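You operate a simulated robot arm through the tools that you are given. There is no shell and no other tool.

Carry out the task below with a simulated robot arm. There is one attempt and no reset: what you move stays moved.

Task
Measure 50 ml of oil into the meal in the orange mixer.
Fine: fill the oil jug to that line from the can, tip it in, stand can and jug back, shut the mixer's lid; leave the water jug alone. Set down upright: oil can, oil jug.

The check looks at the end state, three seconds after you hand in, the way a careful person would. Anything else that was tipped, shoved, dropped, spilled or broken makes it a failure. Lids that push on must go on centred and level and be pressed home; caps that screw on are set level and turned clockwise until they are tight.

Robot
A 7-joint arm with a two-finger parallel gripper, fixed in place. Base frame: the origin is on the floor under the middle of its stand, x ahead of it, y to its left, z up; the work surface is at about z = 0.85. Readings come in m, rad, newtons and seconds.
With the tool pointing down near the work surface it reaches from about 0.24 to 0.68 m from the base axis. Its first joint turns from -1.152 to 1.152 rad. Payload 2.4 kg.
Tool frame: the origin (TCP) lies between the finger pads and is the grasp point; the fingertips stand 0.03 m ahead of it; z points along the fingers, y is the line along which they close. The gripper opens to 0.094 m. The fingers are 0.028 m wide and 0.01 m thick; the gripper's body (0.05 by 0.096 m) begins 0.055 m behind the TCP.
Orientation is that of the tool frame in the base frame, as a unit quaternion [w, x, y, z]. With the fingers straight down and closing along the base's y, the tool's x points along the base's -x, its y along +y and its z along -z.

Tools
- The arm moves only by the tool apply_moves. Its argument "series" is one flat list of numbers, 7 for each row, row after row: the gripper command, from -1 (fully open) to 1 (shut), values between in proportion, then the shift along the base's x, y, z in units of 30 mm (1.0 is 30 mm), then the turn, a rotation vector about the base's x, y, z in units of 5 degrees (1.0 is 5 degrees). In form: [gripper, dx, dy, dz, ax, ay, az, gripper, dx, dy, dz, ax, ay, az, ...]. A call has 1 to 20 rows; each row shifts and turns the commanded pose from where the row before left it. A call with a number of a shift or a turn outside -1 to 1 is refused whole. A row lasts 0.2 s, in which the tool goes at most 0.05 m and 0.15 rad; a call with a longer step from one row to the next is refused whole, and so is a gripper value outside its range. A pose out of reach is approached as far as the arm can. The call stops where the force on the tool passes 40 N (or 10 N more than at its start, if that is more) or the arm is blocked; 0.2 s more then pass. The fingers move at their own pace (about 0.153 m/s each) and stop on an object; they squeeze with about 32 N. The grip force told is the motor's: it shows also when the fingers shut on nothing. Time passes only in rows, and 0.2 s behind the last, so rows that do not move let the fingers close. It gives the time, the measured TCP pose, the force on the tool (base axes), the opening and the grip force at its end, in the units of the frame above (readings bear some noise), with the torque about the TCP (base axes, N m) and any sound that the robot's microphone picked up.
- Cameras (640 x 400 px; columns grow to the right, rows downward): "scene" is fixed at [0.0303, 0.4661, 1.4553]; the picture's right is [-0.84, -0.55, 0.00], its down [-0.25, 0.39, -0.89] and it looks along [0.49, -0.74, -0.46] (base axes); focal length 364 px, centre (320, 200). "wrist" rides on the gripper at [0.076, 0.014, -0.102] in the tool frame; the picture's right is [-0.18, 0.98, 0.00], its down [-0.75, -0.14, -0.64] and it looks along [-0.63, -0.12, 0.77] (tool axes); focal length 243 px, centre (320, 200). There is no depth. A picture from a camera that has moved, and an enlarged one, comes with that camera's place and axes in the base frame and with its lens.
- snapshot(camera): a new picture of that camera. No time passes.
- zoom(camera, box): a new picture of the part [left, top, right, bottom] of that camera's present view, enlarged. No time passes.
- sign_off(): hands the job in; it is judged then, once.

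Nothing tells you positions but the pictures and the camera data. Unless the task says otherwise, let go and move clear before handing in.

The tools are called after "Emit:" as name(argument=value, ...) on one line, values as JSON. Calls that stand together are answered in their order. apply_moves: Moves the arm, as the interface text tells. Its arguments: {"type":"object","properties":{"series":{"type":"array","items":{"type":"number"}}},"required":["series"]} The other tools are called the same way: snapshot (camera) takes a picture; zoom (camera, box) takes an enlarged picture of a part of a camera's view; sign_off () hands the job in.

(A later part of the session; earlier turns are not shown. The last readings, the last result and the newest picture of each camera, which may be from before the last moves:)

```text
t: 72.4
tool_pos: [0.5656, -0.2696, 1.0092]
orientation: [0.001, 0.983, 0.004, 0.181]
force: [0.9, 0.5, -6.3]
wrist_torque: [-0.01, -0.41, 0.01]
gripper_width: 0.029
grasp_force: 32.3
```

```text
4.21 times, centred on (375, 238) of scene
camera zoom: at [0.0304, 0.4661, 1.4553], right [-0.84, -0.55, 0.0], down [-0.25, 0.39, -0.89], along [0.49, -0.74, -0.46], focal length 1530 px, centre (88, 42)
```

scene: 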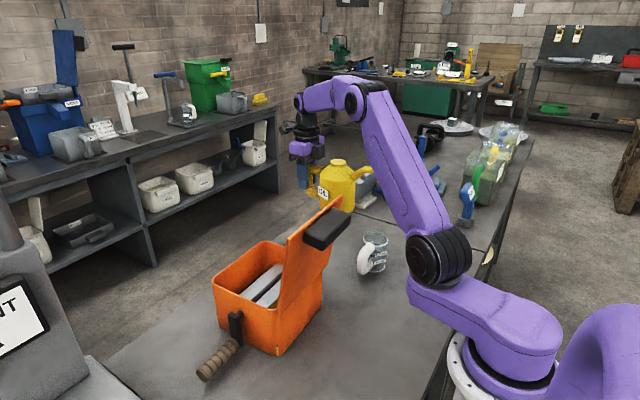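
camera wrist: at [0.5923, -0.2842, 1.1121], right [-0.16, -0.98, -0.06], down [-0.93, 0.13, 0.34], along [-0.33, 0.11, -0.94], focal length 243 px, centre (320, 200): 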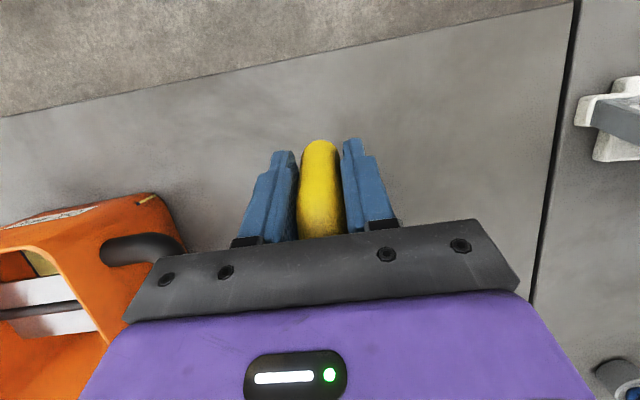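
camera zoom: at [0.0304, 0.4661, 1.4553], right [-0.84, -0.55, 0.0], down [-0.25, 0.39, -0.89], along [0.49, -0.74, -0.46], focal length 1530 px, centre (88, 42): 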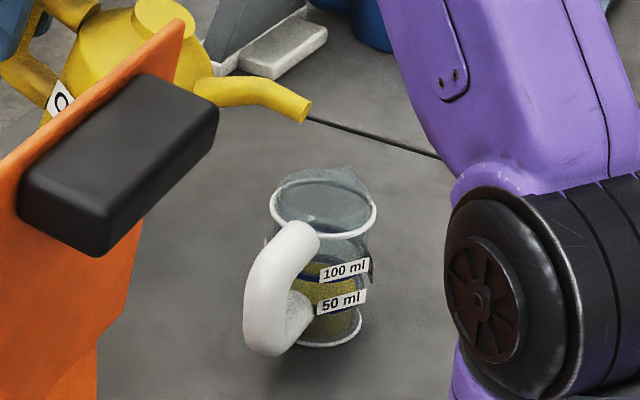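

Emit:
zoom(camera="scene", box=[372, 249, 378, 253])

Emit:
zoom(camera="scene", box=[382, 256, 388, 266])

```text
16.00 times, centred on (375, 251) of scene
camera zoom: at [0.0304, 0.4661, 1.4553], right [-0.84, -0.55, 0.0], down [-0.25, 0.39, -0.89], along [0.49, -0.74, -0.46], focal length 5815 px, centre (-560, -616)
```

zoom: 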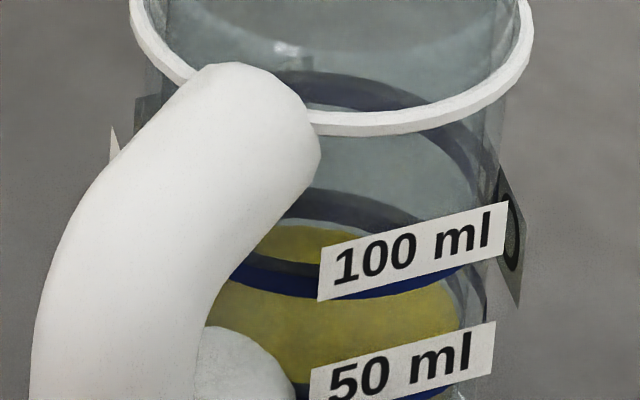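

```text
16.00 times, centred on (385, 261) of scene
camera zoom: at [0.0304, 0.4661, 1.4553], right [-0.84, -0.55, 0.0], down [-0.25, 0.39, -0.89], along [0.49, -0.74, -0.46], focal length 5815 px, centre (-720, -776)
```

zoom: 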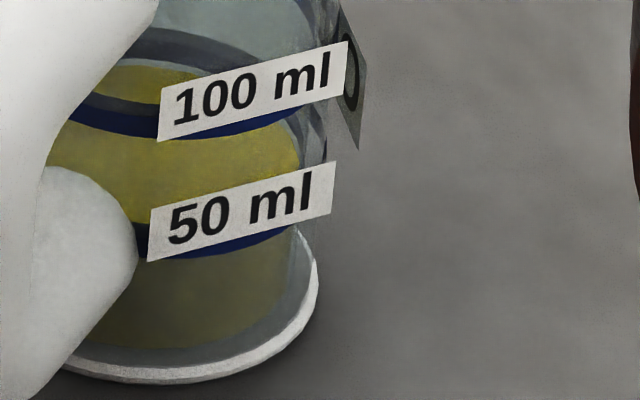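

The level now reads at the middle of the 50 ml line and the flow has stopped. I'll bring the can level, lift it, and carry it back above its own spot.

Emit:
apply_moves(series=[1, 0, 0, 0.4, 0, 1, 0, 1, 0, 0, 0.4, 0, 1, 0, 1, 0, 0, 0.4, 0, 1, 0, 1, 0, 0, 0.4, 0, 1, 0, 1, 0, 0, 0.2, 0, 0.17, 0, 1, 0, 0, 0, 0, 0, 0])

Emit:
snapshot(camera="scene")

```text
t: 73.8
tool_pos: [0.5651, -0.2699, 1.0651]
orientation: [0.0, 1.0, 0.006, 0.001]
force: [0.1, 0.3, -5.3]
wrist_torque: [-0.03, -0.47, 0.01]
gripper_width: 0.029
grasp_force: 31.9
```

```text
taken
```

scene: 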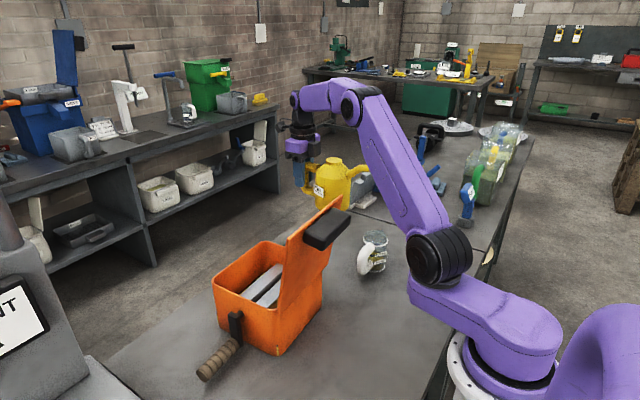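

Emit:
apply_moves(series=[1, -0.218, -0.468, 0, 0, 0, -0.073, 1, -0.218, -0.468, 0, 0, 0, -0.073, 1, -0.218, -0.468, 0, 0, 0, -0.073, 1, -0.218, -0.468, 0, 0, 0, -0.073, 1, -0.218, -0.468, 0, 0, 0, -0.073, 1, -0.218, -0.468, 0, 0, 0, -0.073, 1, -0.218, -0.468, 0, 0, 0, -0.073, 1, -0.218, -0.468, 0, 0, 0, -0.073, 1, -0.218, -0.468, 0, 0, 0, -0.073, 1, -0.218, -0.468, 0, 0, 0, -0.073, 1, 0, 0, -1, 0, 0, 0, 1, 0, 0, -1, 0, 0, 0, 1, 0, 0, -1, 0, 0, 0, 1, 0, 0, -1, 0, 0, 0, 1, 0, 0, 0, 0, 0, 0])

Emit:
snapshot(camera="scene")

```text
t: 77.0
tool_pos: [0.5006, -0.4095, 0.9434]
orientation: [-0.001, 1.0, -0.026, 0.002]
force: [-0.1, 0.6, -6.0]
wrist_torque: [0.0, -0.47, 0.03]
gripper_width: 0.0289
grasp_force: 31.8
```

```text
taken
```

scene: 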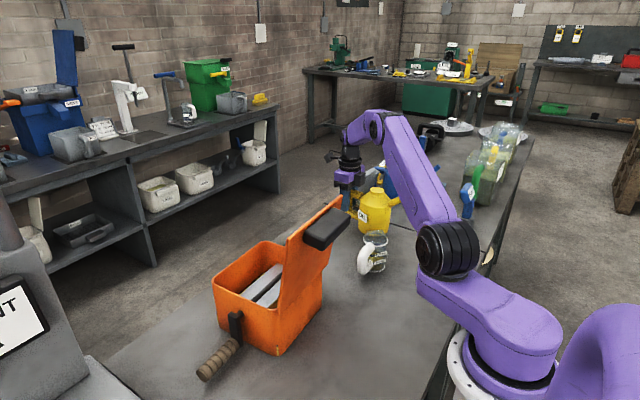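

Emit:
apply_moves(series=[1, 0, 0, -0.4, 0, 0, 0, 1, 0, 0, -0.3, 0, 0, 0, 1, 0, 0, -0.1, 0, 0, 0, 1, 0, 0, -0.05, 0, 0, 0, 1, 0, 0, 0, 0, 0, 0])

```text
t: 78.2
tool_pos: [0.5011, -0.4095, 0.919]
orientation: [0.001, 1.0, -0.025, 0.001]
force: [2.1, 0.1, 6.5]
wrist_torque: [0.02, 1.0, -0.03]
gripper_width: 0.0287
grasp_force: 31.7
```

Emit:
zoom(camera="scene", box=[330, 160, 430, 250])

```text
4.44 times, centred on (380, 205) of scene
camera zoom: at [0.0303, 0.4662, 1.4553], right [-0.84, -0.55, 0.0], down [-0.25, 0.39, -0.89], along [0.49, -0.74, -0.46], focal length 1615 px, centre (53, 178)
```

zoom: 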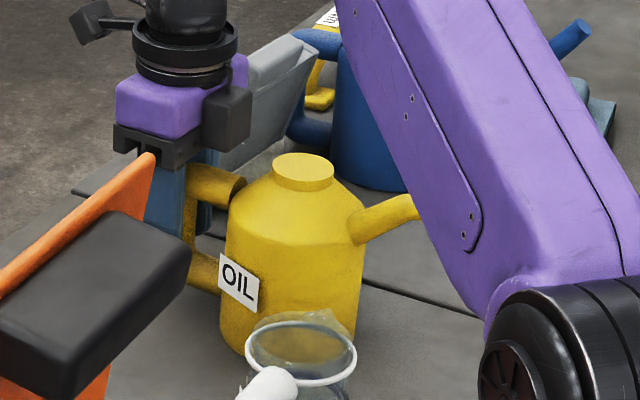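

Emit:
apply_moves(series=[1, 0, 0, 0, 0, 0.25, 0, 1, 0, 0, -0.03, 0, 0, 0, 1, 0, 0, 0, 0, 0, 0])

```text
t: 79.0
tool_pos: [0.5004, -0.4091, 0.9174]
orientation: [-0.001, 1.0, -0.026, -0.009]
force: [0.1, 0.3, -5.5]
wrist_torque: [-0.01, -0.49, -0.01]
gripper_width: 0.029
grasp_force: 31.6
```

Emit:
apply_moves(series=[1, 0, 0, -0.04, 0, 0, 0, 1, 0, 0, 0, 0, 0, 0])

```text
t: 79.6
tool_pos: [0.5003, -0.4101, 0.9162]
orientation: [0.0, 1.0, -0.027, -0.01]
force: [-1.4, 0.3, -1.4]
wrist_torque: [0.0, 0.11, -0.04]
gripper_width: 0.0286
grasp_force: 32.4
```

Emit:
apply_moves(series=[0.2, 0, 0, 0, 0, 0, 0, -0.3, 0, 0, 0, 0, 0, 0, -1, 0, 0, 0, 0, 0, 0, -1, 0, 0, 0, 0, 0, 0])

Emit:
snapshot(camera="wrist")

Emit:
zoom(camera="scene", box=[330, 160, 430, 250])

```text
t: 80.6
tool_pos: [0.5012, -0.4092, 0.9162]
orientation: [0.001, 1.0, -0.027, -0.009]
force: [0.0, 0.1, -0.6]
wrist_torque: [0.01, 0.01, -0.02]
gripper_width: 0.094
grasp_force: 0.0
```

```text
taken
camera wrist: at [0.5774, -0.4285, 1.0166], right [-0.23, -0.97, 0.0], down [-0.73, 0.18, 0.66], along [-0.64, 0.15, -0.75], focal length 243 px, centre (320, 200)
```

wrist: 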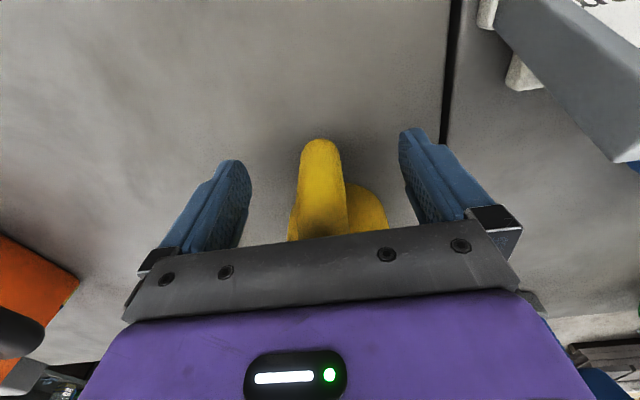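

```text
4.44 times, centred on (380, 205) of scene
camera zoom: at [0.0303, 0.4661, 1.4553], right [-0.84, -0.55, 0.0], down [-0.25, 0.39, -0.89], along [0.49, -0.74, -0.46], focal length 1615 px, centre (53, 178)
```

zoom: 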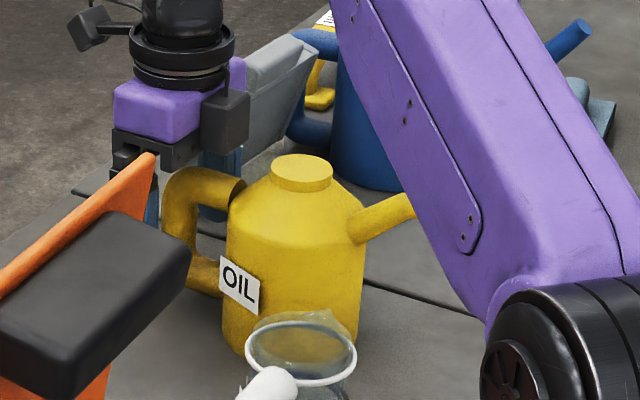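

The can stands upright back in its place. I'll rise and take a lower, closer look at the jug's level from the far side with the wrist camera.

Emit:
apply_moves(series=[-1, 0, 0, 0.5, 0, -0.25, 0, -1, 0, 0, 1, 0, 0, 0, -1, 0, 0, 1, 0, 0, 0, -1, 0, 0, 1, 0, 0, 0, -1, 0, 0, 1, 0, 0, 0, -1, 0, 0, 1, 0, 0, 0, -1, 0, 0, 1, 0, 0, 0, -1, 0, 0, 1, 0, 0, 0, -1, -0.21, 0.856, 0, 0, 1, 0.1, -1, -0.21, 0.856, 0, 0, 1, 0.1, -1, -0.21, 0.856, 0, 0, 1, 0.1, -1, -0.21, 0.856, 0, 0, 1, 0.1, -1, -0.21, 0.856, 0, 0, 1, 0.1, -1, -0.21, 0.856, 0, 0, 1, 0.1, -1, 0, 0, 0, 0, 0, 0])

Emit:
snapshot(camera="wrist")

Emit:
snapshot(camera="scene")

```text
t: 83.8
tool_pos: [0.4623, -0.2566, 1.1422]
orientation: [0.006, 0.966, 0.001, -0.259]
force: [-0.4, 0.1, 1.0]
wrist_torque: [0.0, 0.01, -0.03]
gripper_width: 0.094
grasp_force: 0.1
```

```text
taken
camera wrist: at [0.5797, -0.269, 1.1923], right [-0.15, -0.98, 0.1], down [-0.33, 0.15, 0.93], along [-0.93, 0.11, -0.35], focal length 243 px, centre (320, 200)
```

wrist: 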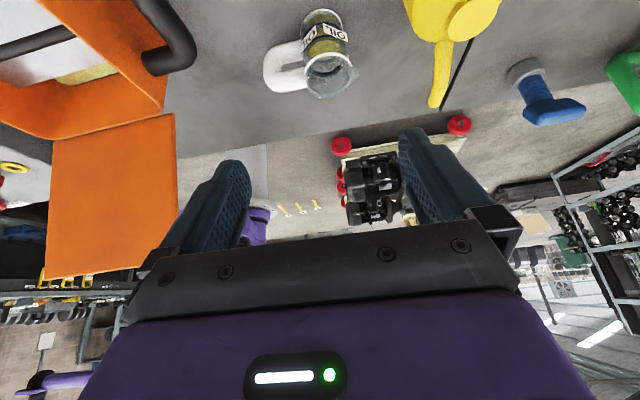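

```text
taken
```

scene: 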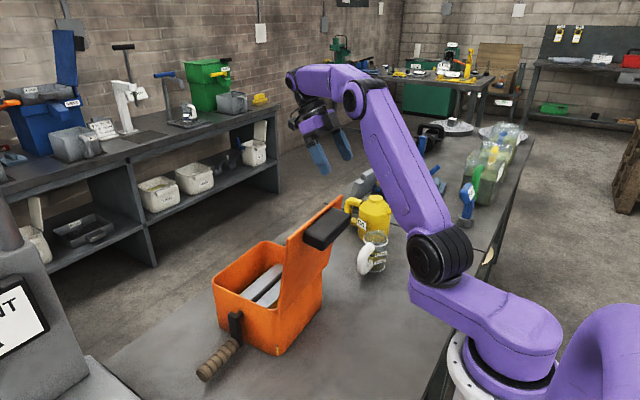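

Emit:
apply_moves(series=[-1, 0.2, 0, -1, 0, 0, 0, -1, 0.2, 0, -1, 0, 0, 0, -1, 0.2, 0, -1, 0, 0, 0, -1, 0.2, 0, -1, 0, 0, 0, -1, 0, 0, -1, 0, 0.5, 0, -1, 0, 0, -1, 0, 0.5, 0, -1, 0, 0, -0.4, 0, 0, 0, -1, 0, 0, 0, 0, 0, 0])

Emit:
snapshot(camera="wrist")

```text
t: 85.6
tool_pos: [0.4861, -0.2563, 0.9492]
orientation: [0.006, 0.954, 0.002, -0.3]
force: [0.6, -0.3, 0.8]
wrist_torque: [0.01, -0.02, -0.04]
gripper_width: 0.0939
grasp_force: 0.1
```

```text
taken
camera wrist: at [0.6078, -0.2696, 0.9894], right [-0.15, -0.98, 0.12], down [-0.25, 0.15, 0.96], along [-0.96, 0.11, -0.27], focal length 243 px, centre (320, 200)
```

wrist: 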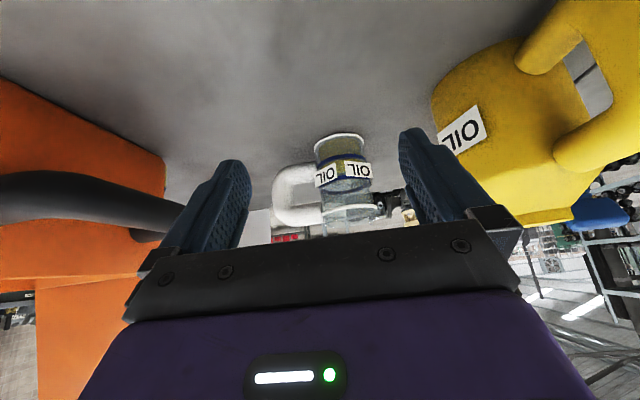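

Emit:
zoom(camera="wrist", box=[320, 125, 380, 165])

Emit:
zoom(camera="wrist", box=[300, 125, 390, 225])

```text
10.00 times, centred on (350, 145) of wrist
camera zoom: at [0.6078, -0.2696, 0.9894], right [-0.15, -0.98, 0.12], down [-0.25, 0.15, 0.96], along [-0.96, 0.11, -0.27], focal length 2426 px, centre (20, 750)
```

zoom: 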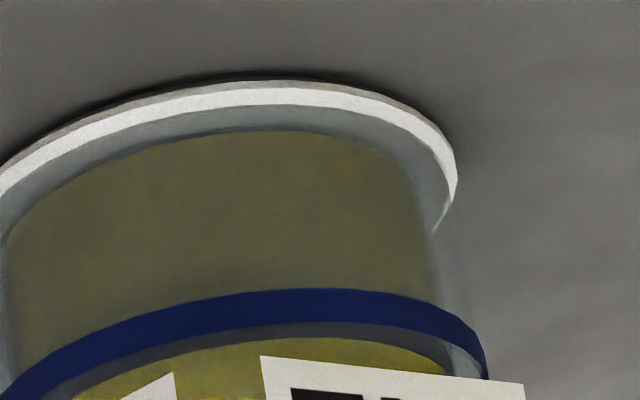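

```text
4.00 times, centred on (345, 175) of wrist
camera zoom: at [0.6078, -0.2696, 0.9894], right [-0.15, -0.98, 0.12], down [-0.25, 0.15, 0.96], along [-0.96, 0.11, -0.27], focal length 970 px, centre (220, 300)
```

zoom: 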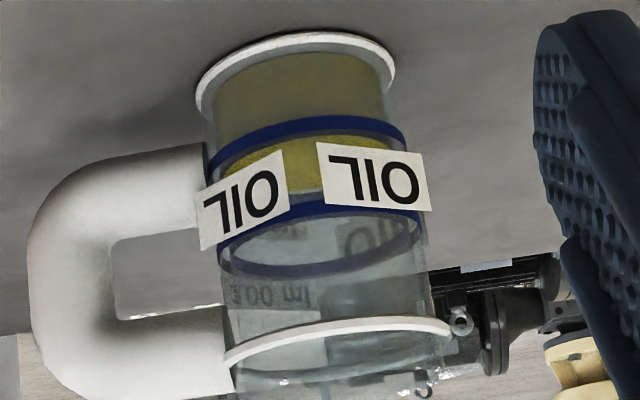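

Emit:
zoom(camera="wrist", box=[330, 155, 352, 180])

Emit:
zoom(camera="wrist", box=[340, 148, 362, 162])

```text
16.00 times, centred on (341, 168) of wrist
camera zoom: at [0.6078, -0.2696, 0.9894], right [-0.15, -0.98, 0.12], down [-0.25, 0.15, 0.96], along [-0.96, 0.11, -0.27], focal length 3882 px, centre (-16, 720)
```

zoom: 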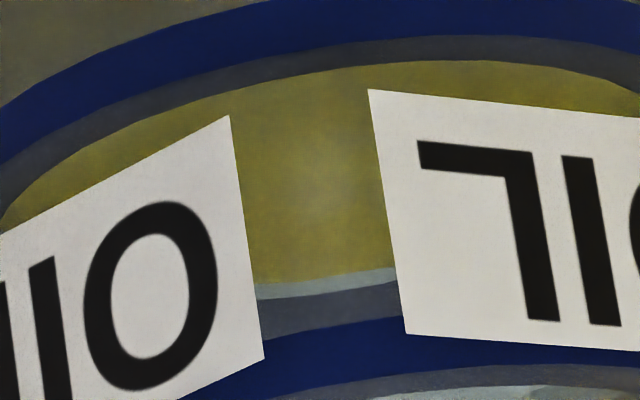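

```text
16.00 times, centred on (351, 155) of wrist
camera zoom: at [0.6078, -0.2696, 0.9894], right [-0.15, -0.98, 0.12], down [-0.25, 0.15, 0.96], along [-0.96, 0.11, -0.27], focal length 3882 px, centre (-176, 920)
```

zoom: 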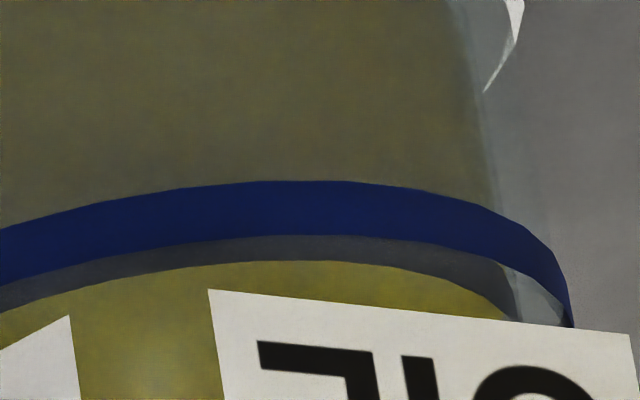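

The wrist view shows the level close to the line, but thick glass makes parallax matter. I'll lower the camera so it looks level with the line, which settles it.

Emit:
apply_moves(series=[-1, 0.1, 0, -0.4, 0, 1, 0, -1, 0.1, 0, -0.5, 0, 1, 0, -1, 0.1, 0, -0.5, 0, 1, 0, -1, 0, 0, -0.4, 0, 0, 0, -1, 0, 0, 0, 0, 0, 0])

Emit:
snapshot(camera="wrist")

Emit:
zoom(camera="wrist", box=[310, 150, 390, 200])

```text
t: 86.8
tool_pos: [0.487, -0.2546, 0.8962]
orientation: [0.007, 0.906, 0.003, -0.422]
force: [0.1, -0.1, 0.2]
wrist_torque: [0.01, 0.01, -0.01]
gripper_width: 0.094
grasp_force: 0.0
out of reach, approached as far as the arm can: row 3
```

```text
taken
camera wrist: at [0.6128, -0.2684, 0.9031], right [-0.11, -0.98, 0.15], down [0.0, 0.15, 0.99], along [-0.99, 0.11, -0.01], focal length 243 px, centre (320, 200)
```

wrist: 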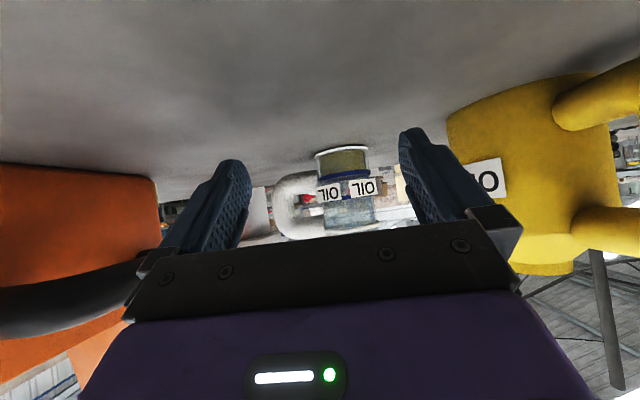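

```text
8.00 times, centred on (350, 175) of wrist
camera zoom: at [0.6128, -0.2684, 0.9031], right [-0.11, -0.98, 0.15], down [0.0, 0.15, 0.99], along [-0.99, 0.11, -0.01], focal length 1941 px, centre (80, 400)
```

zoom: 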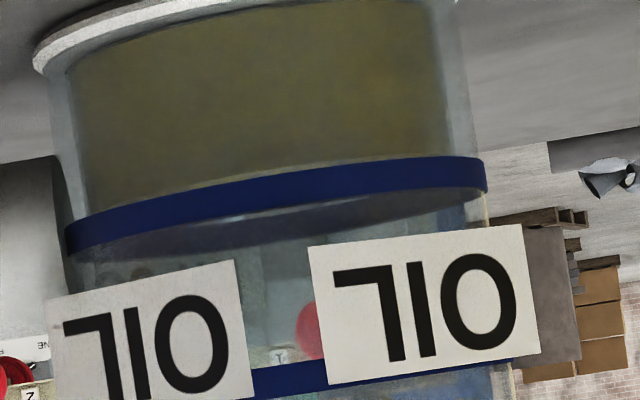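

Emit:
zoom(camera="wrist", box=[318, 165, 342, 185])

Emit:
zoom(camera="wrist", box=[352, 162, 374, 182])

```text
16.00 times, centred on (330, 175) of wrist
camera zoom: at [0.6128, -0.2684, 0.9031], right [-0.11, -0.98, 0.15], down [0.0, 0.15, 0.99], along [-0.99, 0.11, -0.01], focal length 3882 px, centre (160, 600)
```

zoom: 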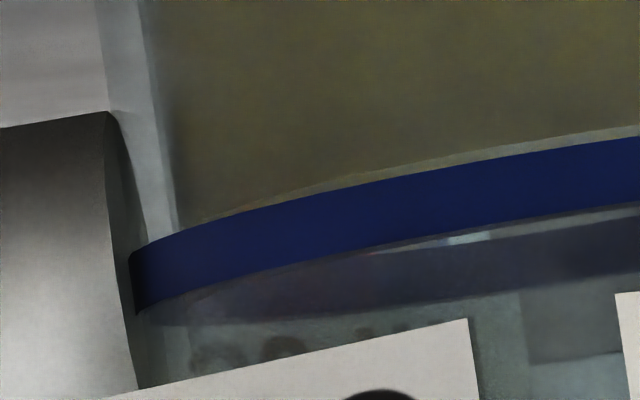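

```text
16.00 times, centred on (363, 172) of wrist
camera zoom: at [0.6128, -0.2684, 0.9031], right [-0.11, -0.98, 0.15], down [0.0, 0.15, 0.99], along [-0.99, 0.11, -0.01], focal length 3882 px, centre (-368, 648)
```

zoom: 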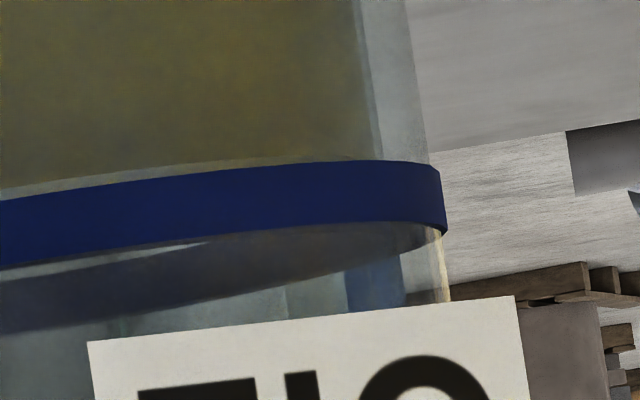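

Seen level, a thin strip of oil surface shows just below the blue 50 ml band, so the fill is a few millilitres short (about 44–46 ml). I'll fetch the can again and top it up carefully.

Emit:
apply_moves(series=[-1, 0, 0, 1, 0, -1, 0, -1, 0, 0, 1, 0, -1, 0, -1, 0, 0, 1, 0, -1, 0, -1, 0, 0, 1, 0, -1, 0, -1, 0, 0, 0.7, 0, -1, 0, -1, 0, 0, 0.7, 0, -1, 0, -1, 0, 0, 0.7, 0, -1, 0, -1, 0, 0, 0.7, 0, -1, 0, -1, 0, 0, 0.7, 0, -1, 0, -1, 0, 0, 0, 0, 0, 0])

```text
t: 89.0
tool_pos: [0.4857, -0.2559, 1.1207]
orientation: [0.007, 0.999, -0.001, -0.043]
force: [0.3, -0.6, -0.5]
wrist_torque: [0.01, 0.01, 0.0]
gripper_width: 0.0939
grasp_force: 0.1
```

Emit:
apply_moves(series=[-1, 0.08, -0.87, 0, 0.16, -0.49, 0, -1, 0.08, -0.87, 0, 0, -0.49, 0, -1, 0.08, -0.87, 0, 0, 0, -0.19, -1, 0.08, -0.87, 0, 0, 0, -0.19, -1, 0.08, -0.87, 0, 0, 0, -0.19, -1, 0.08, -0.82, 0, 0, 0, 0, -1, 0, 0, -1, 0, 0, 0, -1, 0, 0, -1, 0, 0, 0, -1, 0, 0, -1, 0, 0, 0, -1, 0, 0, -1, 0, 0, 0, -1, 0, 0, -0.3, 0, 0, 0, -1, 0, 0, 0, 0, 0, 0])

Emit:
snapshot(camera="wrist")

```text
t: 91.6
tool_pos: [0.4989, -0.4108, 0.9904]
orientation: [-0.001, 1.0, -0.026, -0.001]
force: [0.2, -0.9, -0.2]
wrist_torque: [0.0, -0.05, 0.0]
gripper_width: 0.0942
grasp_force: 0.1
```

```text
taken
camera wrist: at [0.5741, -0.4286, 1.0929], right [-0.23, -0.97, 0.0], down [-0.75, 0.18, 0.64], along [-0.62, 0.15, -0.77], focal length 243 px, centre (320, 200)
```

wrist: 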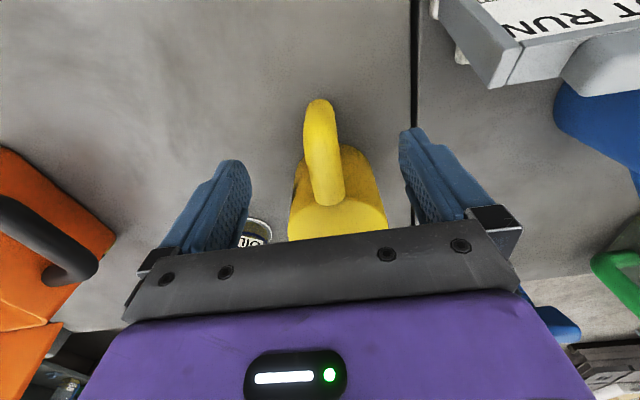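

Emit:
apply_moves(series=[-1, 0.02, 0.02, -0.8, 0, 0, 0, -1, 0.02, 0.02, -0.8, 0, 0, 0, -1, 0, 0, -0.8, 0, 0, 0, -1, 0, 0, -0.1, 0, 0, 0, -1, 0, 0, 0, 0, 0, 0, 1, 0, 0, 0, 0, 0, 0, 1, 0, 0, 0, 0, 0, 0, 1, 0, 0, 0, 0, 0, 0])

Emit:
snapshot(camera="wrist")

```text
t: 93.4
tool_pos: [0.5, -0.4086, 0.9159]
orientation: [0.0, 1.0, -0.026, 0.001]
force: [2.1, -0.3, -0.4]
wrist_torque: [-0.01, 0.02, 0.03]
gripper_width: 0.0288
grasp_force: 32.0
```

```text
taken
camera wrist: at [0.5757, -0.4272, 1.0185], right [-0.23, -0.97, 0.0], down [-0.75, 0.18, 0.64], along [-0.62, 0.15, -0.77], focal length 243 px, centre (320, 200)
```

wrist: 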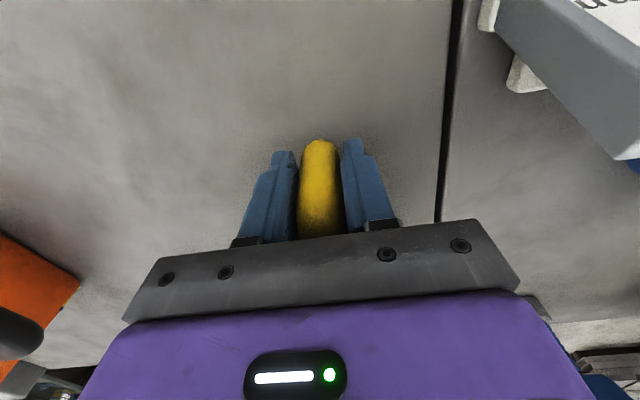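

Emit:
apply_moves(series=[1, 0, 0, 0.3, 0, 0, 0, 1, 0, 0, 0.6, 0, 0, 0, 1, 0, 0, 1, 0, 0, 0, 1, 0, 0, 1, 0, 0, 0, 1, 0, 0, 1, 0, 0, 0, 1, 0, 0, 0.95, 0, 0, 0, 1, 0.218, 0.463, 0, 0, 0, 0.073, 1, 0.218, 0.463, 0, 0, 0, 0.073, 1, 0.218, 0.463, 0, 0, 0, 0.073, 1, 0.218, 0.463, 0, 0, 0, 0.073, 1, 0.218, 0.463, 0, 0, 0, 0.073, 1, 0.218, 0.463, 0, 0, 0, 0.073, 1, 0.218, 0.463, 0, 0, 0, 0.073, 1, 0.218, 0.463, 0, 0, 0, 0.073, 1, 0.218, 0.463, 0, 0, 0, 0.073, 1, 0.218, 0.463, 0, 0, 0, 0.073, 1, 0, 0, 0, 0, 0, 0])

Emit:
zoom(camera="scene", box=[290, 130, 430, 290])

Emit:
zoom(camera="scene", box=[382, 256, 388, 266])

```text
t: 97.0
tool_pos: [0.565, -0.2699, 1.0628]
orientation: [0.001, 1.0, 0.006, 0.0]
force: [-0.6, -0.9, -6.7]
wrist_torque: [-0.04, -0.49, -0.01]
gripper_width: 0.0285
grasp_force: 31.9
```

```text
2.50 times, centred on (360, 210) of scene
camera zoom: at [0.0304, 0.4661, 1.4553], right [-0.84, -0.55, 0.0], down [-0.25, 0.39, -0.89], along [0.49, -0.74, -0.46], focal length 909 px, centre (220, 175)
```

zoom: 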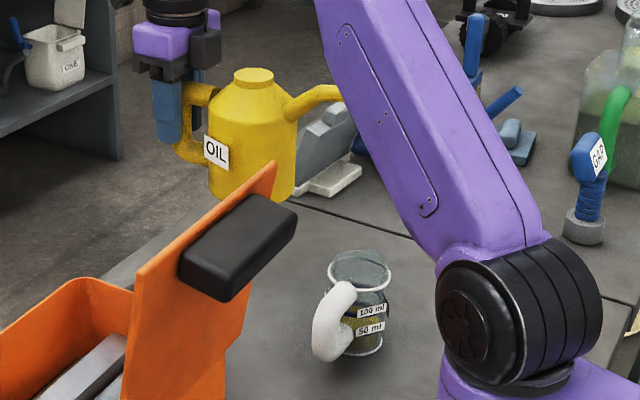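

```text
16.00 times, centred on (385, 261) of scene
camera zoom: at [0.0304, 0.4661, 1.4553], right [-0.84, -0.55, 0.0], down [-0.25, 0.39, -0.89], along [0.49, -0.74, -0.46], focal length 5815 px, centre (-720, -776)
```

zoom: 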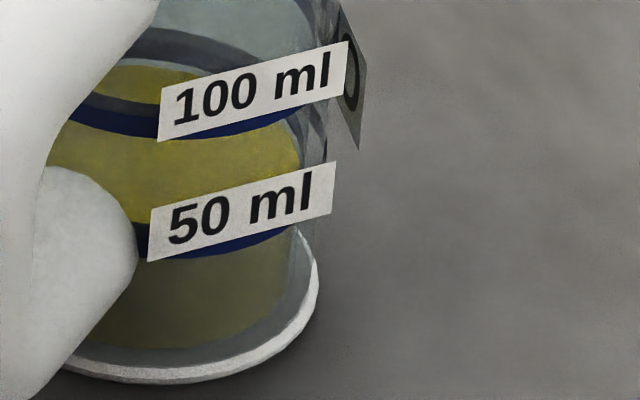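

The can is back above the pouring point. I'll tilt to just short of flowing, then give it brief pulses and check after each.

Emit:
apply_moves(series=[1, 0, 0, -0.42, 0, -1, 0, 1, 0, 0, -0.42, 0, -1, 0, 1, 0, 0, -0.42, 0, -1, 0, 1, 0, 0, -0.42, 0, -1, 0, 1, 0, 0, -0.08, 0, -0.2, 0, 1, 0, 0, 0, 0, 0, 0])

Emit:
zoom(camera="scene", box=[330, 190, 420, 285])

```text
t: 98.4
tool_pos: [0.5662, -0.2699, 1.0089]
orientation: [0.001, 0.983, 0.006, 0.183]
force: [0.0, 0.6, -6.3]
wrist_torque: [0.01, -0.42, 0.02]
gripper_width: 0.0288
grasp_force: 32.2
```

```text
4.21 times, centred on (375, 238) of scene
camera zoom: at [0.0304, 0.4661, 1.4553], right [-0.84, -0.55, 0.0], down [-0.25, 0.39, -0.89], along [0.49, -0.74, -0.46], focal length 1530 px, centre (88, 42)
```

zoom: 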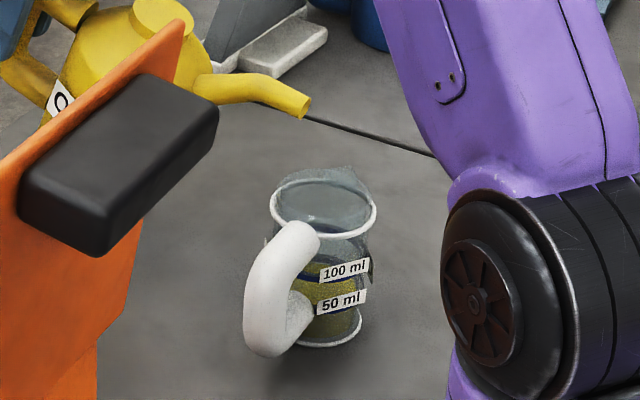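

Emit:
apply_moves(series=[1, 0, 0, 0, 0, -1, 0, 1, 0, 0, 0, 0, -1, 0])

Emit:
zoom(camera="scene", box=[360, 225, 395, 275])

Emit:
zoom(camera="scene", box=[382, 256, 388, 266])

```text
t: 99.0
tool_pos: [0.5663, -0.2706, 1.0092]
orientation: [0.001, 0.963, 0.006, 0.268]
force: [-0.7, -0.7, -4.9]
wrist_torque: [0.04, -0.39, 0.01]
gripper_width: 0.0289
grasp_force: 32.0
```

```text
8.00 times, centred on (378, 250) of scene
camera zoom: at [0.0304, 0.4661, 1.4553], right [-0.84, -0.55, 0.0], down [-0.25, 0.39, -0.89], along [0.49, -0.74, -0.46], focal length 2908 px, centre (-140, -200)
```

zoom: 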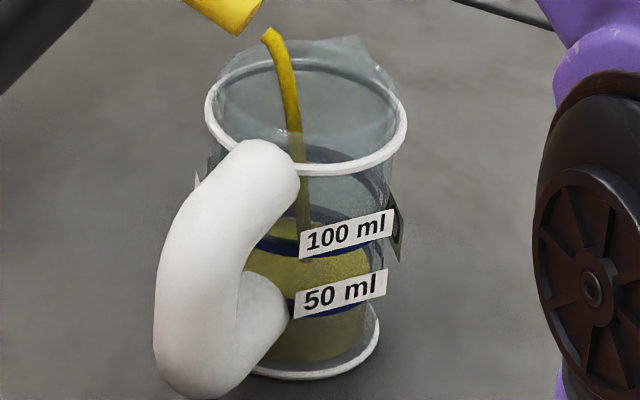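

```text
16.00 times, centred on (385, 261) of scene
camera zoom: at [0.0304, 0.4661, 1.4553], right [-0.84, -0.55, 0.0], down [-0.25, 0.39, -0.89], along [0.49, -0.74, -0.46], focal length 5815 px, centre (-720, -776)
```

zoom: 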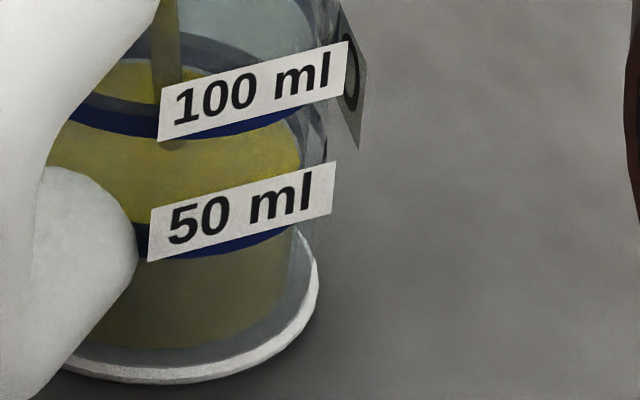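

Emit:
apply_moves(series=[1, 0, 0, 0, 0, 0, 0, 1, 0, 0, 0, 0, 1, 0, 1, 0, 0, 0, 0, 1, 0])

Emit:
zoom(camera="scene", box=[382, 256, 388, 266])

Emit:
zoom(camera="scene", box=[372, 249, 378, 253])

```text
t: 99.8
tool_pos: [0.5668, -0.2686, 1.0082]
orientation: [0.001, 0.983, 0.006, 0.183]
force: [-0.7, -0.6, -5.3]
wrist_torque: [-0.01, -0.46, -0.02]
gripper_width: 0.0289
grasp_force: 32.0
```

```text
16.00 times, centred on (385, 261) of scene
camera zoom: at [0.0304, 0.4661, 1.4553], right [-0.84, -0.55, 0.0], down [-0.25, 0.39, -0.89], along [0.49, -0.74, -0.46], focal length 5815 px, centre (-720, -776)
```

zoom: 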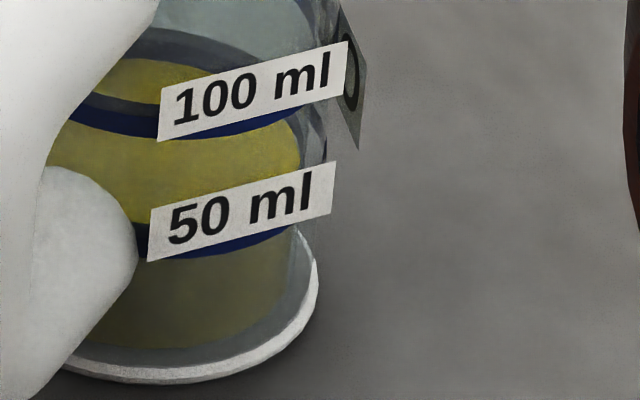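

```text
16.00 times, centred on (375, 251) of scene
camera zoom: at [0.0304, 0.4661, 1.4553], right [-0.84, -0.55, 0.0], down [-0.25, 0.39, -0.89], along [0.49, -0.74, -0.46], focal length 5815 px, centre (-560, -616)
```

zoom: 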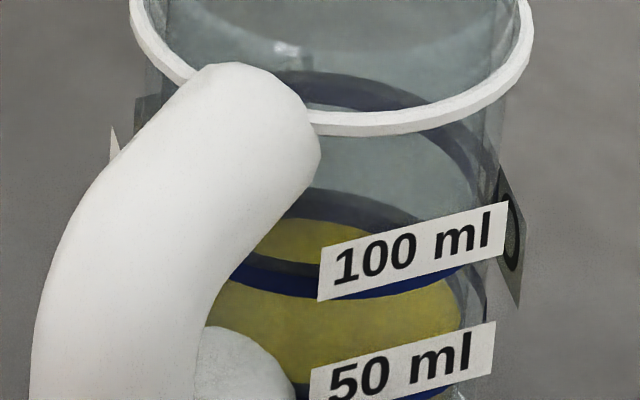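

The light gap under the far arc has closed (level rose about 1.6 mm). One more pulse of the same size should put it at the middle of the line.

Emit:
apply_moves(series=[1, 0, 0, 0, 0, -1, 0, 1, 0, 0, 0, 0, -1, 0, 1, 0, 0, 0, 0, 0, 0, 1, 0, 0, 0, 0, 0, 0, 1, 0, 0, 0, 0, 1, 0, 1, 0, 0, 0, 0, 1, 0])

Emit:
zoom(camera="scene", box=[382, 256, 388, 266])

Emit:
zoom(camera="scene", box=[372, 249, 378, 253])

```text
t: 101.2
tool_pos: [0.5653, -0.2699, 1.009]
orientation: [0.001, 0.983, 0.005, 0.182]
force: [0.4, 0.0, -5.0]
wrist_torque: [0.01, -0.44, 0.01]
gripper_width: 0.0287
grasp_force: 31.5
```

```text
16.00 times, centred on (385, 261) of scene
camera zoom: at [0.0304, 0.4661, 1.4553], right [-0.84, -0.55, 0.0], down [-0.25, 0.39, -0.89], along [0.49, -0.74, -0.46], focal length 5815 px, centre (-720, -776)
```

zoom: 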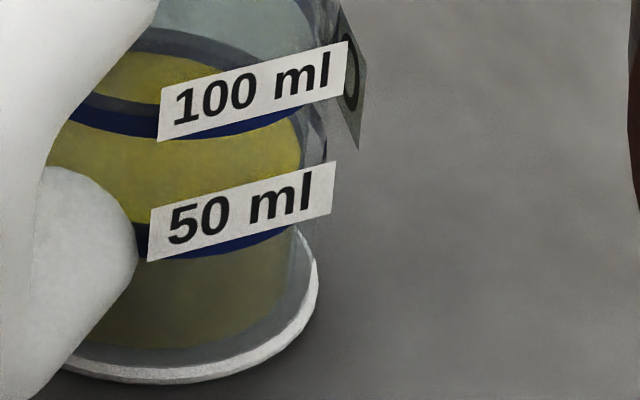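

```text
16.00 times, centred on (375, 251) of scene
camera zoom: at [0.0304, 0.4661, 1.4553], right [-0.84, -0.55, 0.0], down [-0.25, 0.39, -0.89], along [0.49, -0.74, -0.46], focal length 5815 px, centre (-560, -616)
```

zoom: 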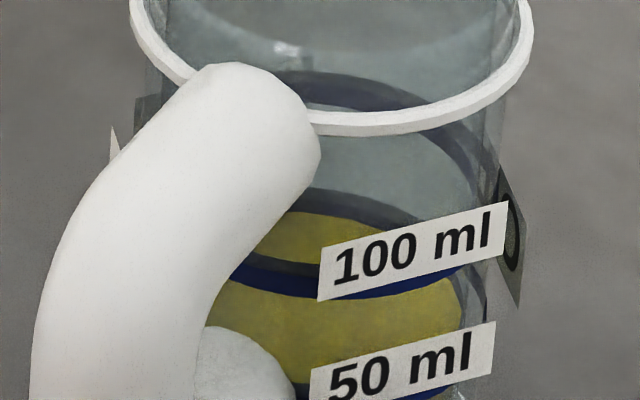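

The oil now reaches the line's far arc and reads at the middle of the 50 ml band (about 49–50 ml). I'll take the can back to its place.

Emit:
apply_moves(series=[1, 0, 0, 0.4, 0, 1, 0, 1, 0, 0, 0.4, 0, 1, 0, 1, 0, 0, 0.4, 0, 1, 0, 1, 0, 0, 0.4, 0, 1, 0, 1, 0, 0, 0.2, 0, 0.2, 0, 1, -0.218, -0.468, 0, 0, 0, -0.073, 1, -0.218, -0.468, 0, 0, 0, -0.073, 1, -0.218, -0.468, 0, 0, 0, -0.073, 1, -0.218, -0.468, 0, 0, 0, -0.073, 1, -0.218, -0.468, 0, 0, 0, -0.073, 1, -0.218, -0.468, 0, 0, 0, -0.073, 1, -0.218, -0.468, 0, 0, 0, -0.073, 1, -0.218, -0.468, 0, 0, 0, -0.073, 1, -0.218, -0.468, 0, 0, 0, -0.073, 1, -0.218, -0.468, 0, 0, 0, -0.073, 1, 0, 0, 0, 0, 0, 0])

Emit:
zoom(camera="scene", box=[330, 130, 430, 250])

```text
t: 104.6
tool_pos: [0.5011, -0.4096, 1.0641]
orientation: [-0.001, 1.0, -0.024, -0.001]
force: [-0.6, 0.1, -5.3]
wrist_torque: [-0.06, -0.44, 0.02]
gripper_width: 0.029
grasp_force: 32.3
```

```text
3.33 times, centred on (380, 190) of scene
camera zoom: at [0.0304, 0.4661, 1.4553], right [-0.84, -0.55, 0.0], down [-0.25, 0.39, -0.89], along [0.49, -0.74, -0.46], focal length 1212 px, centre (120, 233)
```

zoom: 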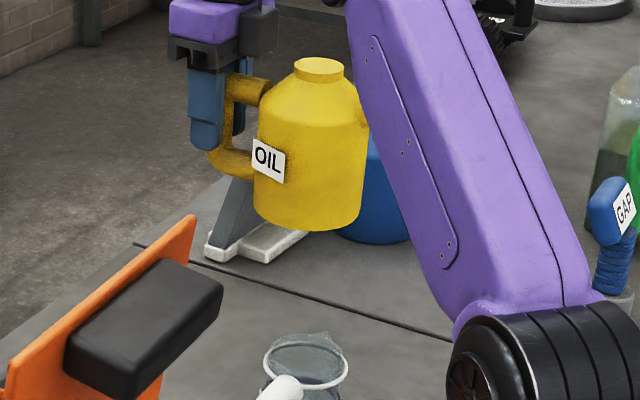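

Emit:
apply_moves(series=[1, 0, 0, -1, 0, 0, 0, 1, 0, 0, -1, 0, 0, 0, 1, 0, 0, -1, 0, 0.2, 0, 1, 0, 0, -1, 0, 0, 0, 1, 0, 0, -0.5, 0, 0, 0, 1, 0, 0, -0.2, 0, 0, 0, 1, 0, 0, 0, 0, 0, 0])

```text
t: 106.2
tool_pos: [0.5005, -0.4096, 0.921]
orientation: [0.0, 1.0, -0.025, -0.008]
force: [0.5, 1.0, -5.7]
wrist_torque: [-0.03, -0.47, 0.01]
gripper_width: 0.0288
grasp_force: 32.1
```

Emit:
apply_moves(series=[1, 0, 0, -0.08, 0, 0, 0, 1, 0, 0, -0.04, 0, 0, 0, 1, 0, 0, 0, 0, 0, 0])

```text
t: 107.0
tool_pos: [0.5013, -0.4093, 0.9189]
orientation: [0.0, 1.0, -0.026, -0.009]
force: [-0.1, 0.1, -6.0]
wrist_torque: [0.0, -0.49, 0.01]
gripper_width: 0.0288
grasp_force: 31.9
```

Emit:
apply_moves(series=[1, 0, 0, -0.05, 0, 0, 0, 1, 0, 0, 0, 0, 0, 0])

```text
t: 107.6
tool_pos: [0.5014, -0.4098, 0.9186]
orientation: [0.0, 1.0, -0.025, -0.009]
force: [0.6, -0.8, -4.8]
wrist_torque: [0.01, -0.43, -0.04]
gripper_width: 0.0288
grasp_force: 32.2
```

Emit:
apply_moves(series=[1, 0, 0, -0.05, 0, 0, 0, 1, 0, 0, -0.03, 0, 0, 0, 1, 0, 0, 0, 0, 0, 0])

```text
t: 108.4
tool_pos: [0.5026, -0.4107, 0.9171]
orientation: [0.002, 1.0, -0.025, -0.007]
force: [-0.4, 3.0, 17.7]
wrist_torque: [-0.03, 0.83, -0.08]
gripper_width: 0.0288
grasp_force: 31.8
```

Emit:
apply_moves(series=[1, 0, 0, 0.025, 0, 0, 0, 1, 0, 0, 0, 0, 0, 0])

```text
t: 109.0
tool_pos: [0.5012, -0.4101, 0.9162]
orientation: [0.001, 1.0, -0.025, -0.007]
force: [3.3, -0.3, 17.3]
wrist_torque: [-0.04, 0.39, 0.02]
gripper_width: 0.0287
grasp_force: 32.2
```

Emit:
apply_moves(series=[1, 0, 0, 0.03, 0, 0, 0, 1, 0, 0, 0, 0, 0, 0])

```text
t: 109.6
tool_pos: [0.5016, -0.4101, 0.9175]
orientation: [-0.001, 1.0, -0.025, -0.008]
force: [5.5, -1.5, 9.7]
wrist_torque: [-0.08, -0.1, 0.02]
gripper_width: 0.0287
grasp_force: 31.9
```

Emit:
apply_moves(series=[1, 0, 0, 0.02, 0, 0, 0, 0.2, 0, 0, 0, 0, 0, 0, -0.3, 0, 0, 0, 0, 0, 0, -1, 0, 0, 0, 0, 0, 0, -1, 0, 0, 0, 0, 0, 0])

Emit:
snapshot(camera="wrist")

Emit:
zoom(camera="scene", box=[330, 160, 430, 250])

```text
t: 110.8
tool_pos: [0.5007, -0.4092, 0.9187]
orientation: [-0.001, 1.0, -0.027, -0.008]
force: [0.1, -0.6, 0.2]
wrist_torque: [0.03, 0.0, -0.02]
gripper_width: 0.0939
grasp_force: 0.1
```

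```text
taken
camera wrist: at [0.5777, -0.4282, 1.018], right [-0.23, -0.97, 0.0], down [-0.73, 0.18, 0.65], along [-0.64, 0.15, -0.76], focal length 243 px, centre (320, 200)
```

wrist: 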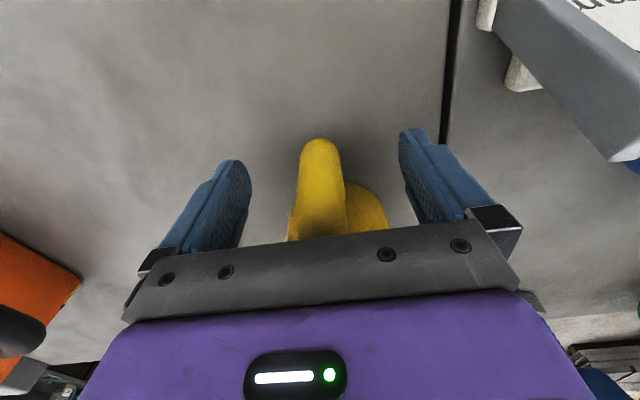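

```text
4.44 times, centred on (380, 205) of scene
camera zoom: at [0.0303, 0.4661, 1.4553], right [-0.84, -0.55, 0.0], down [-0.25, 0.39, -0.89], along [0.49, -0.74, -0.46], focal length 1615 px, centre (53, 178)
```

zoom: 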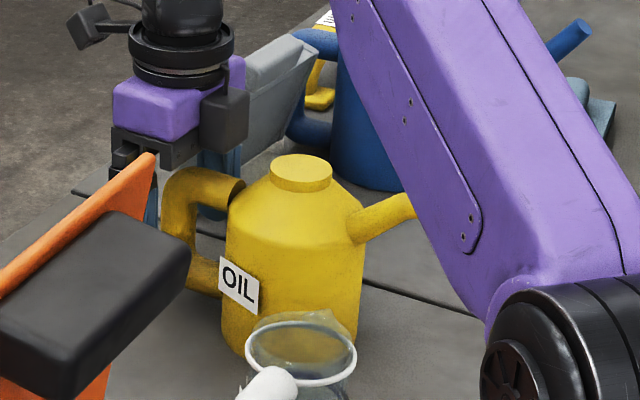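

The can is standing upright at its place. I'll rise and take one more level look at the jug before using it.

Emit:
apply_moves(series=[-1, 0, 0, 0.5, 0, -0.2, 0, -1, 0, 0, 1, 0, 0, 0, -1, 0, 0, 1, 0, 0, 0, -1, 0, 0, 1, 0, 0, 0, -1, 0, 0, 1, 0, 0, 0, -1, 0, 0, 1, 0, 0, 0, -1, 0, 0, 1, 0, 0, 0, -1, 0, 0, 1, 0, 0, 0, -1, -0.08, 0.86, 0, 0, 0, 0.6, -1, -0.08, 0.86, 0, 0, 1, 0, -1, -0.08, 0.86, 0, 0, 1, 0, -1, -0.08, 0.86, 0, 0, 1, 0, -1, -0.08, 0.86, 0, 0, 1, 0, -1, -0.08, 0.86, 0, 0, 1, 0, -1, 0, 0, 0, 0, 0, 0])

Emit:
apply_moves(series=[-1, 0, 0, -1, 0, 0.5, 0, -1, 0, 0, -1, 0, 0.5, 0, -1, 0, 0, -1, 0, 0.5, 0, -1, 0, 0, -1, 0, 0.5, 0, -1, 0, 0, -1, 0, 0.5, 0, -1, 0, 0, -1, 0, 0.5, 0, -1, 0.1, 0, -0.6, 0, 0.4, 0, -1, 0.1, 0, -0.6, 0, 0.4, 0, -1, 0, 0, 0, 0, 0, 0])

Emit:
snapshot(camera="wrist")

```text
t: 114.0
tool_pos: [0.4855, -0.2542, 1.1416]
orientation: [-0.001, 0.976, 0.001, -0.217]
force: [0.7, -0.7, -0.8]
wrist_torque: [0.0, 0.02, 0.01]
gripper_width: 0.094
grasp_force: 0.1
```

```text
t: 116.0
tool_pos: [0.4932, -0.2562, 0.9251]
orientation: [0.0, 0.927, 0.001, -0.374]
force: [0.6, 0.4, -0.1]
wrist_torque: [-0.01, 0.03, 0.0]
gripper_width: 0.094
grasp_force: 0.1
```

```text
taken
camera wrist: at [0.6184, -0.2698, 0.9464], right [-0.13, -0.98, 0.13], down [-0.1, 0.14, 0.99], along [-0.99, 0.12, -0.11], focal length 243 px, centre (320, 200)
```

wrist: 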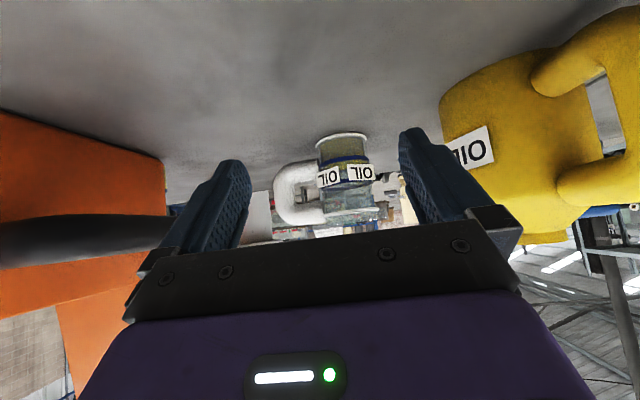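

Emit:
apply_moves(series=[-1, 0, 0, -0.5, 0, 0.6, 0, -1, 0, 0, -0.4, 0, 0.4, 0, -1, 0, 0, 0, 0, 0, 0])

Emit:
zoom(camera="wrist", box=[310, 150, 390, 200])

Emit:
zoom(camera="wrist", box=[334, 155, 360, 175])

```text
t: 116.8
tool_pos: [0.4884, -0.2558, 0.8998]
orientation: [-0.002, 0.91, 0.0, -0.414]
force: [0.5, -0.3, 0.4]
wrist_torque: [0.01, -0.01, 0.0]
gripper_width: 0.0942
grasp_force: 0.0
out of reach, approached as far as the arm can: row 2
```

```text
8.00 times, centred on (350, 175) of wrist
camera zoom: at [0.6152, -0.2689, 0.9088], right [-0.12, -0.98, 0.14], down [-0.01, 0.14, 0.99], along [-0.99, 0.12, -0.03], focal length 1941 px, centre (80, 400)
```

zoom: 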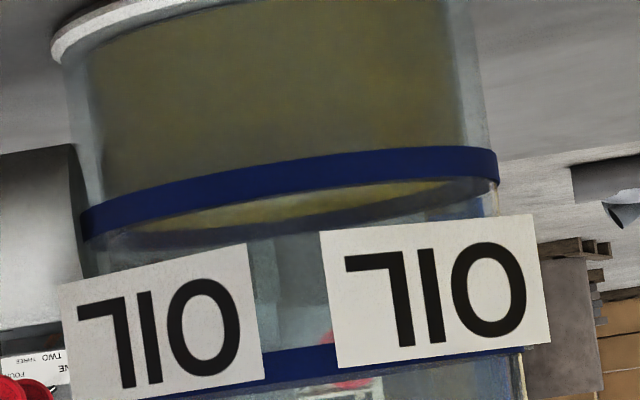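

```text
16.00 times, centred on (347, 165) of wrist
camera zoom: at [0.6152, -0.2689, 0.9088], right [-0.12, -0.98, 0.14], down [-0.01, 0.14, 0.99], along [-0.99, 0.12, -0.03], focal length 3882 px, centre (-112, 760)
```

zoom: 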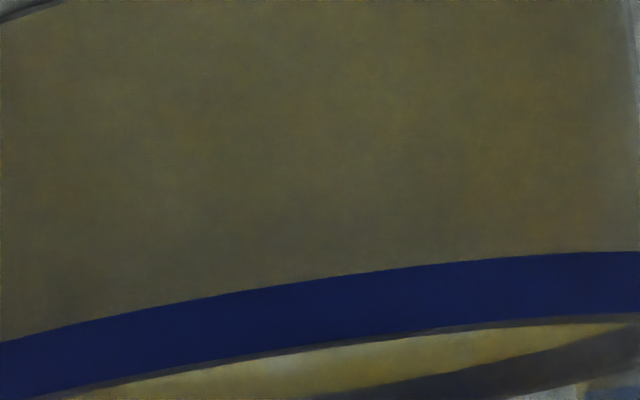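

The oil's near edge is now hidden behind the band and its far edge computes to within 0.3 mm of the band's middle: 50 ml. I'll back out and go to the jug's handle.

Emit:
apply_moves(series=[-1, 0, 0, 1, 0, -1, 0, -1, 0, 0, 1, 0, -1, 0, -1, 0, 0, 1, 0, -1, 0, -1, 0, 0, 1, 0, -1, 0, -1, 0, 0, 0.8, 0, -1, 0, -1, 0, 0, 0.8, 0, -1, 0, -1, 0, 0, 0.8, 0, -1, 0, -1, 0, 0, 0.8, 0, -1, 0, -1, 0, 0, 0.8, 0, -1, 0, -1, 0, 0, 0, 0, -0.78, 0, -1, 0, 0, 0, 0, 0, 0])

```text
t: 119.2
tool_pos: [0.4888, -0.2533, 1.1396]
orientation: [0.0, 1.0, 0.0, 0.0]
force: [-0.5, -0.3, 0.3]
wrist_torque: [-0.03, -0.03, -0.03]
gripper_width: 0.0942
grasp_force: 0.0
```

Emit:
apply_moves(series=[-1, -0.2746, 0.1107, 0, 0, 0, 1, -1, -0.2746, 0.1107, 0, 0, 0, 1, -1, -0.2746, 0.1107, 0, 0, 0, 1, -1, -0.2746, 0.1107, 0, 0, 0, 1, -1, -0.2746, 0.1107, 0, 0, 0, 1, -1, -0.2746, 0.1107, 0, 0, 0, 1, -1, -0.2746, 0.1107, 0, 0, 0, 1, -1, -0.2746, 0.1107, 0, 0, 0, 1, -1, -0.2746, 0.1107, 0, 0, 0, 1, -1, -0.2746, 0.1107, 0, 0, 0, 1, -1, -0.2746, 0.1107, 0, 0, 0, 1, -1, -0.2746, 0.1107, 0, 0, 0, 1, -1, -0.2746, 0.1107, 0, 0, 0, 1, -1, -0.2746, 0.1107, 0, 0, 0, 1, -1, -0.2746, 0.1107, 0, 0, 0, 1, -1, -0.2746, 0.1107, 0, 0, 0, 1, -1, -0.2746, 0.1107, 0, 0, 0, 1, -1, -0.2746, 0.1107, 0, 0, 0, 1, -1, 0, 0, 0, 0, 0, 0])

Emit:
snapshot(camera="wrist")

```text
t: 123.2
tool_pos: [0.3407, -0.1942, 1.139]
orientation: [0.0, 0.706, 0.709, -0.001]
force: [-0.8, 0.7, -0.6]
wrist_torque: [-0.01, 0.02, -0.01]
gripper_width: 0.0939
grasp_force: 0.0
```

```text
taken
camera wrist: at [0.3545, -0.1185, 1.2414], right [0.98, -0.18, 0.0], down [-0.14, -0.75, 0.64], along [-0.12, -0.63, -0.77], focal length 243 px, centre (320, 200)
```

wrist: 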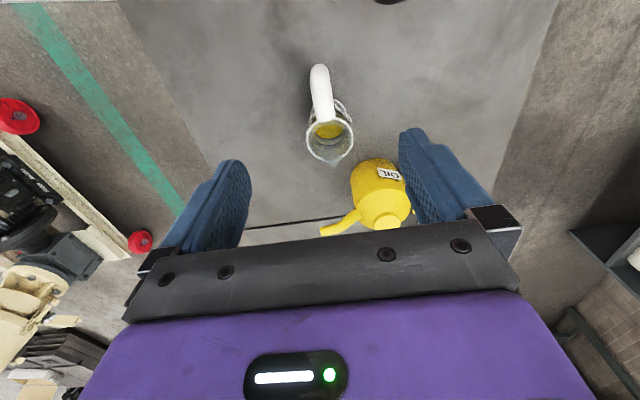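

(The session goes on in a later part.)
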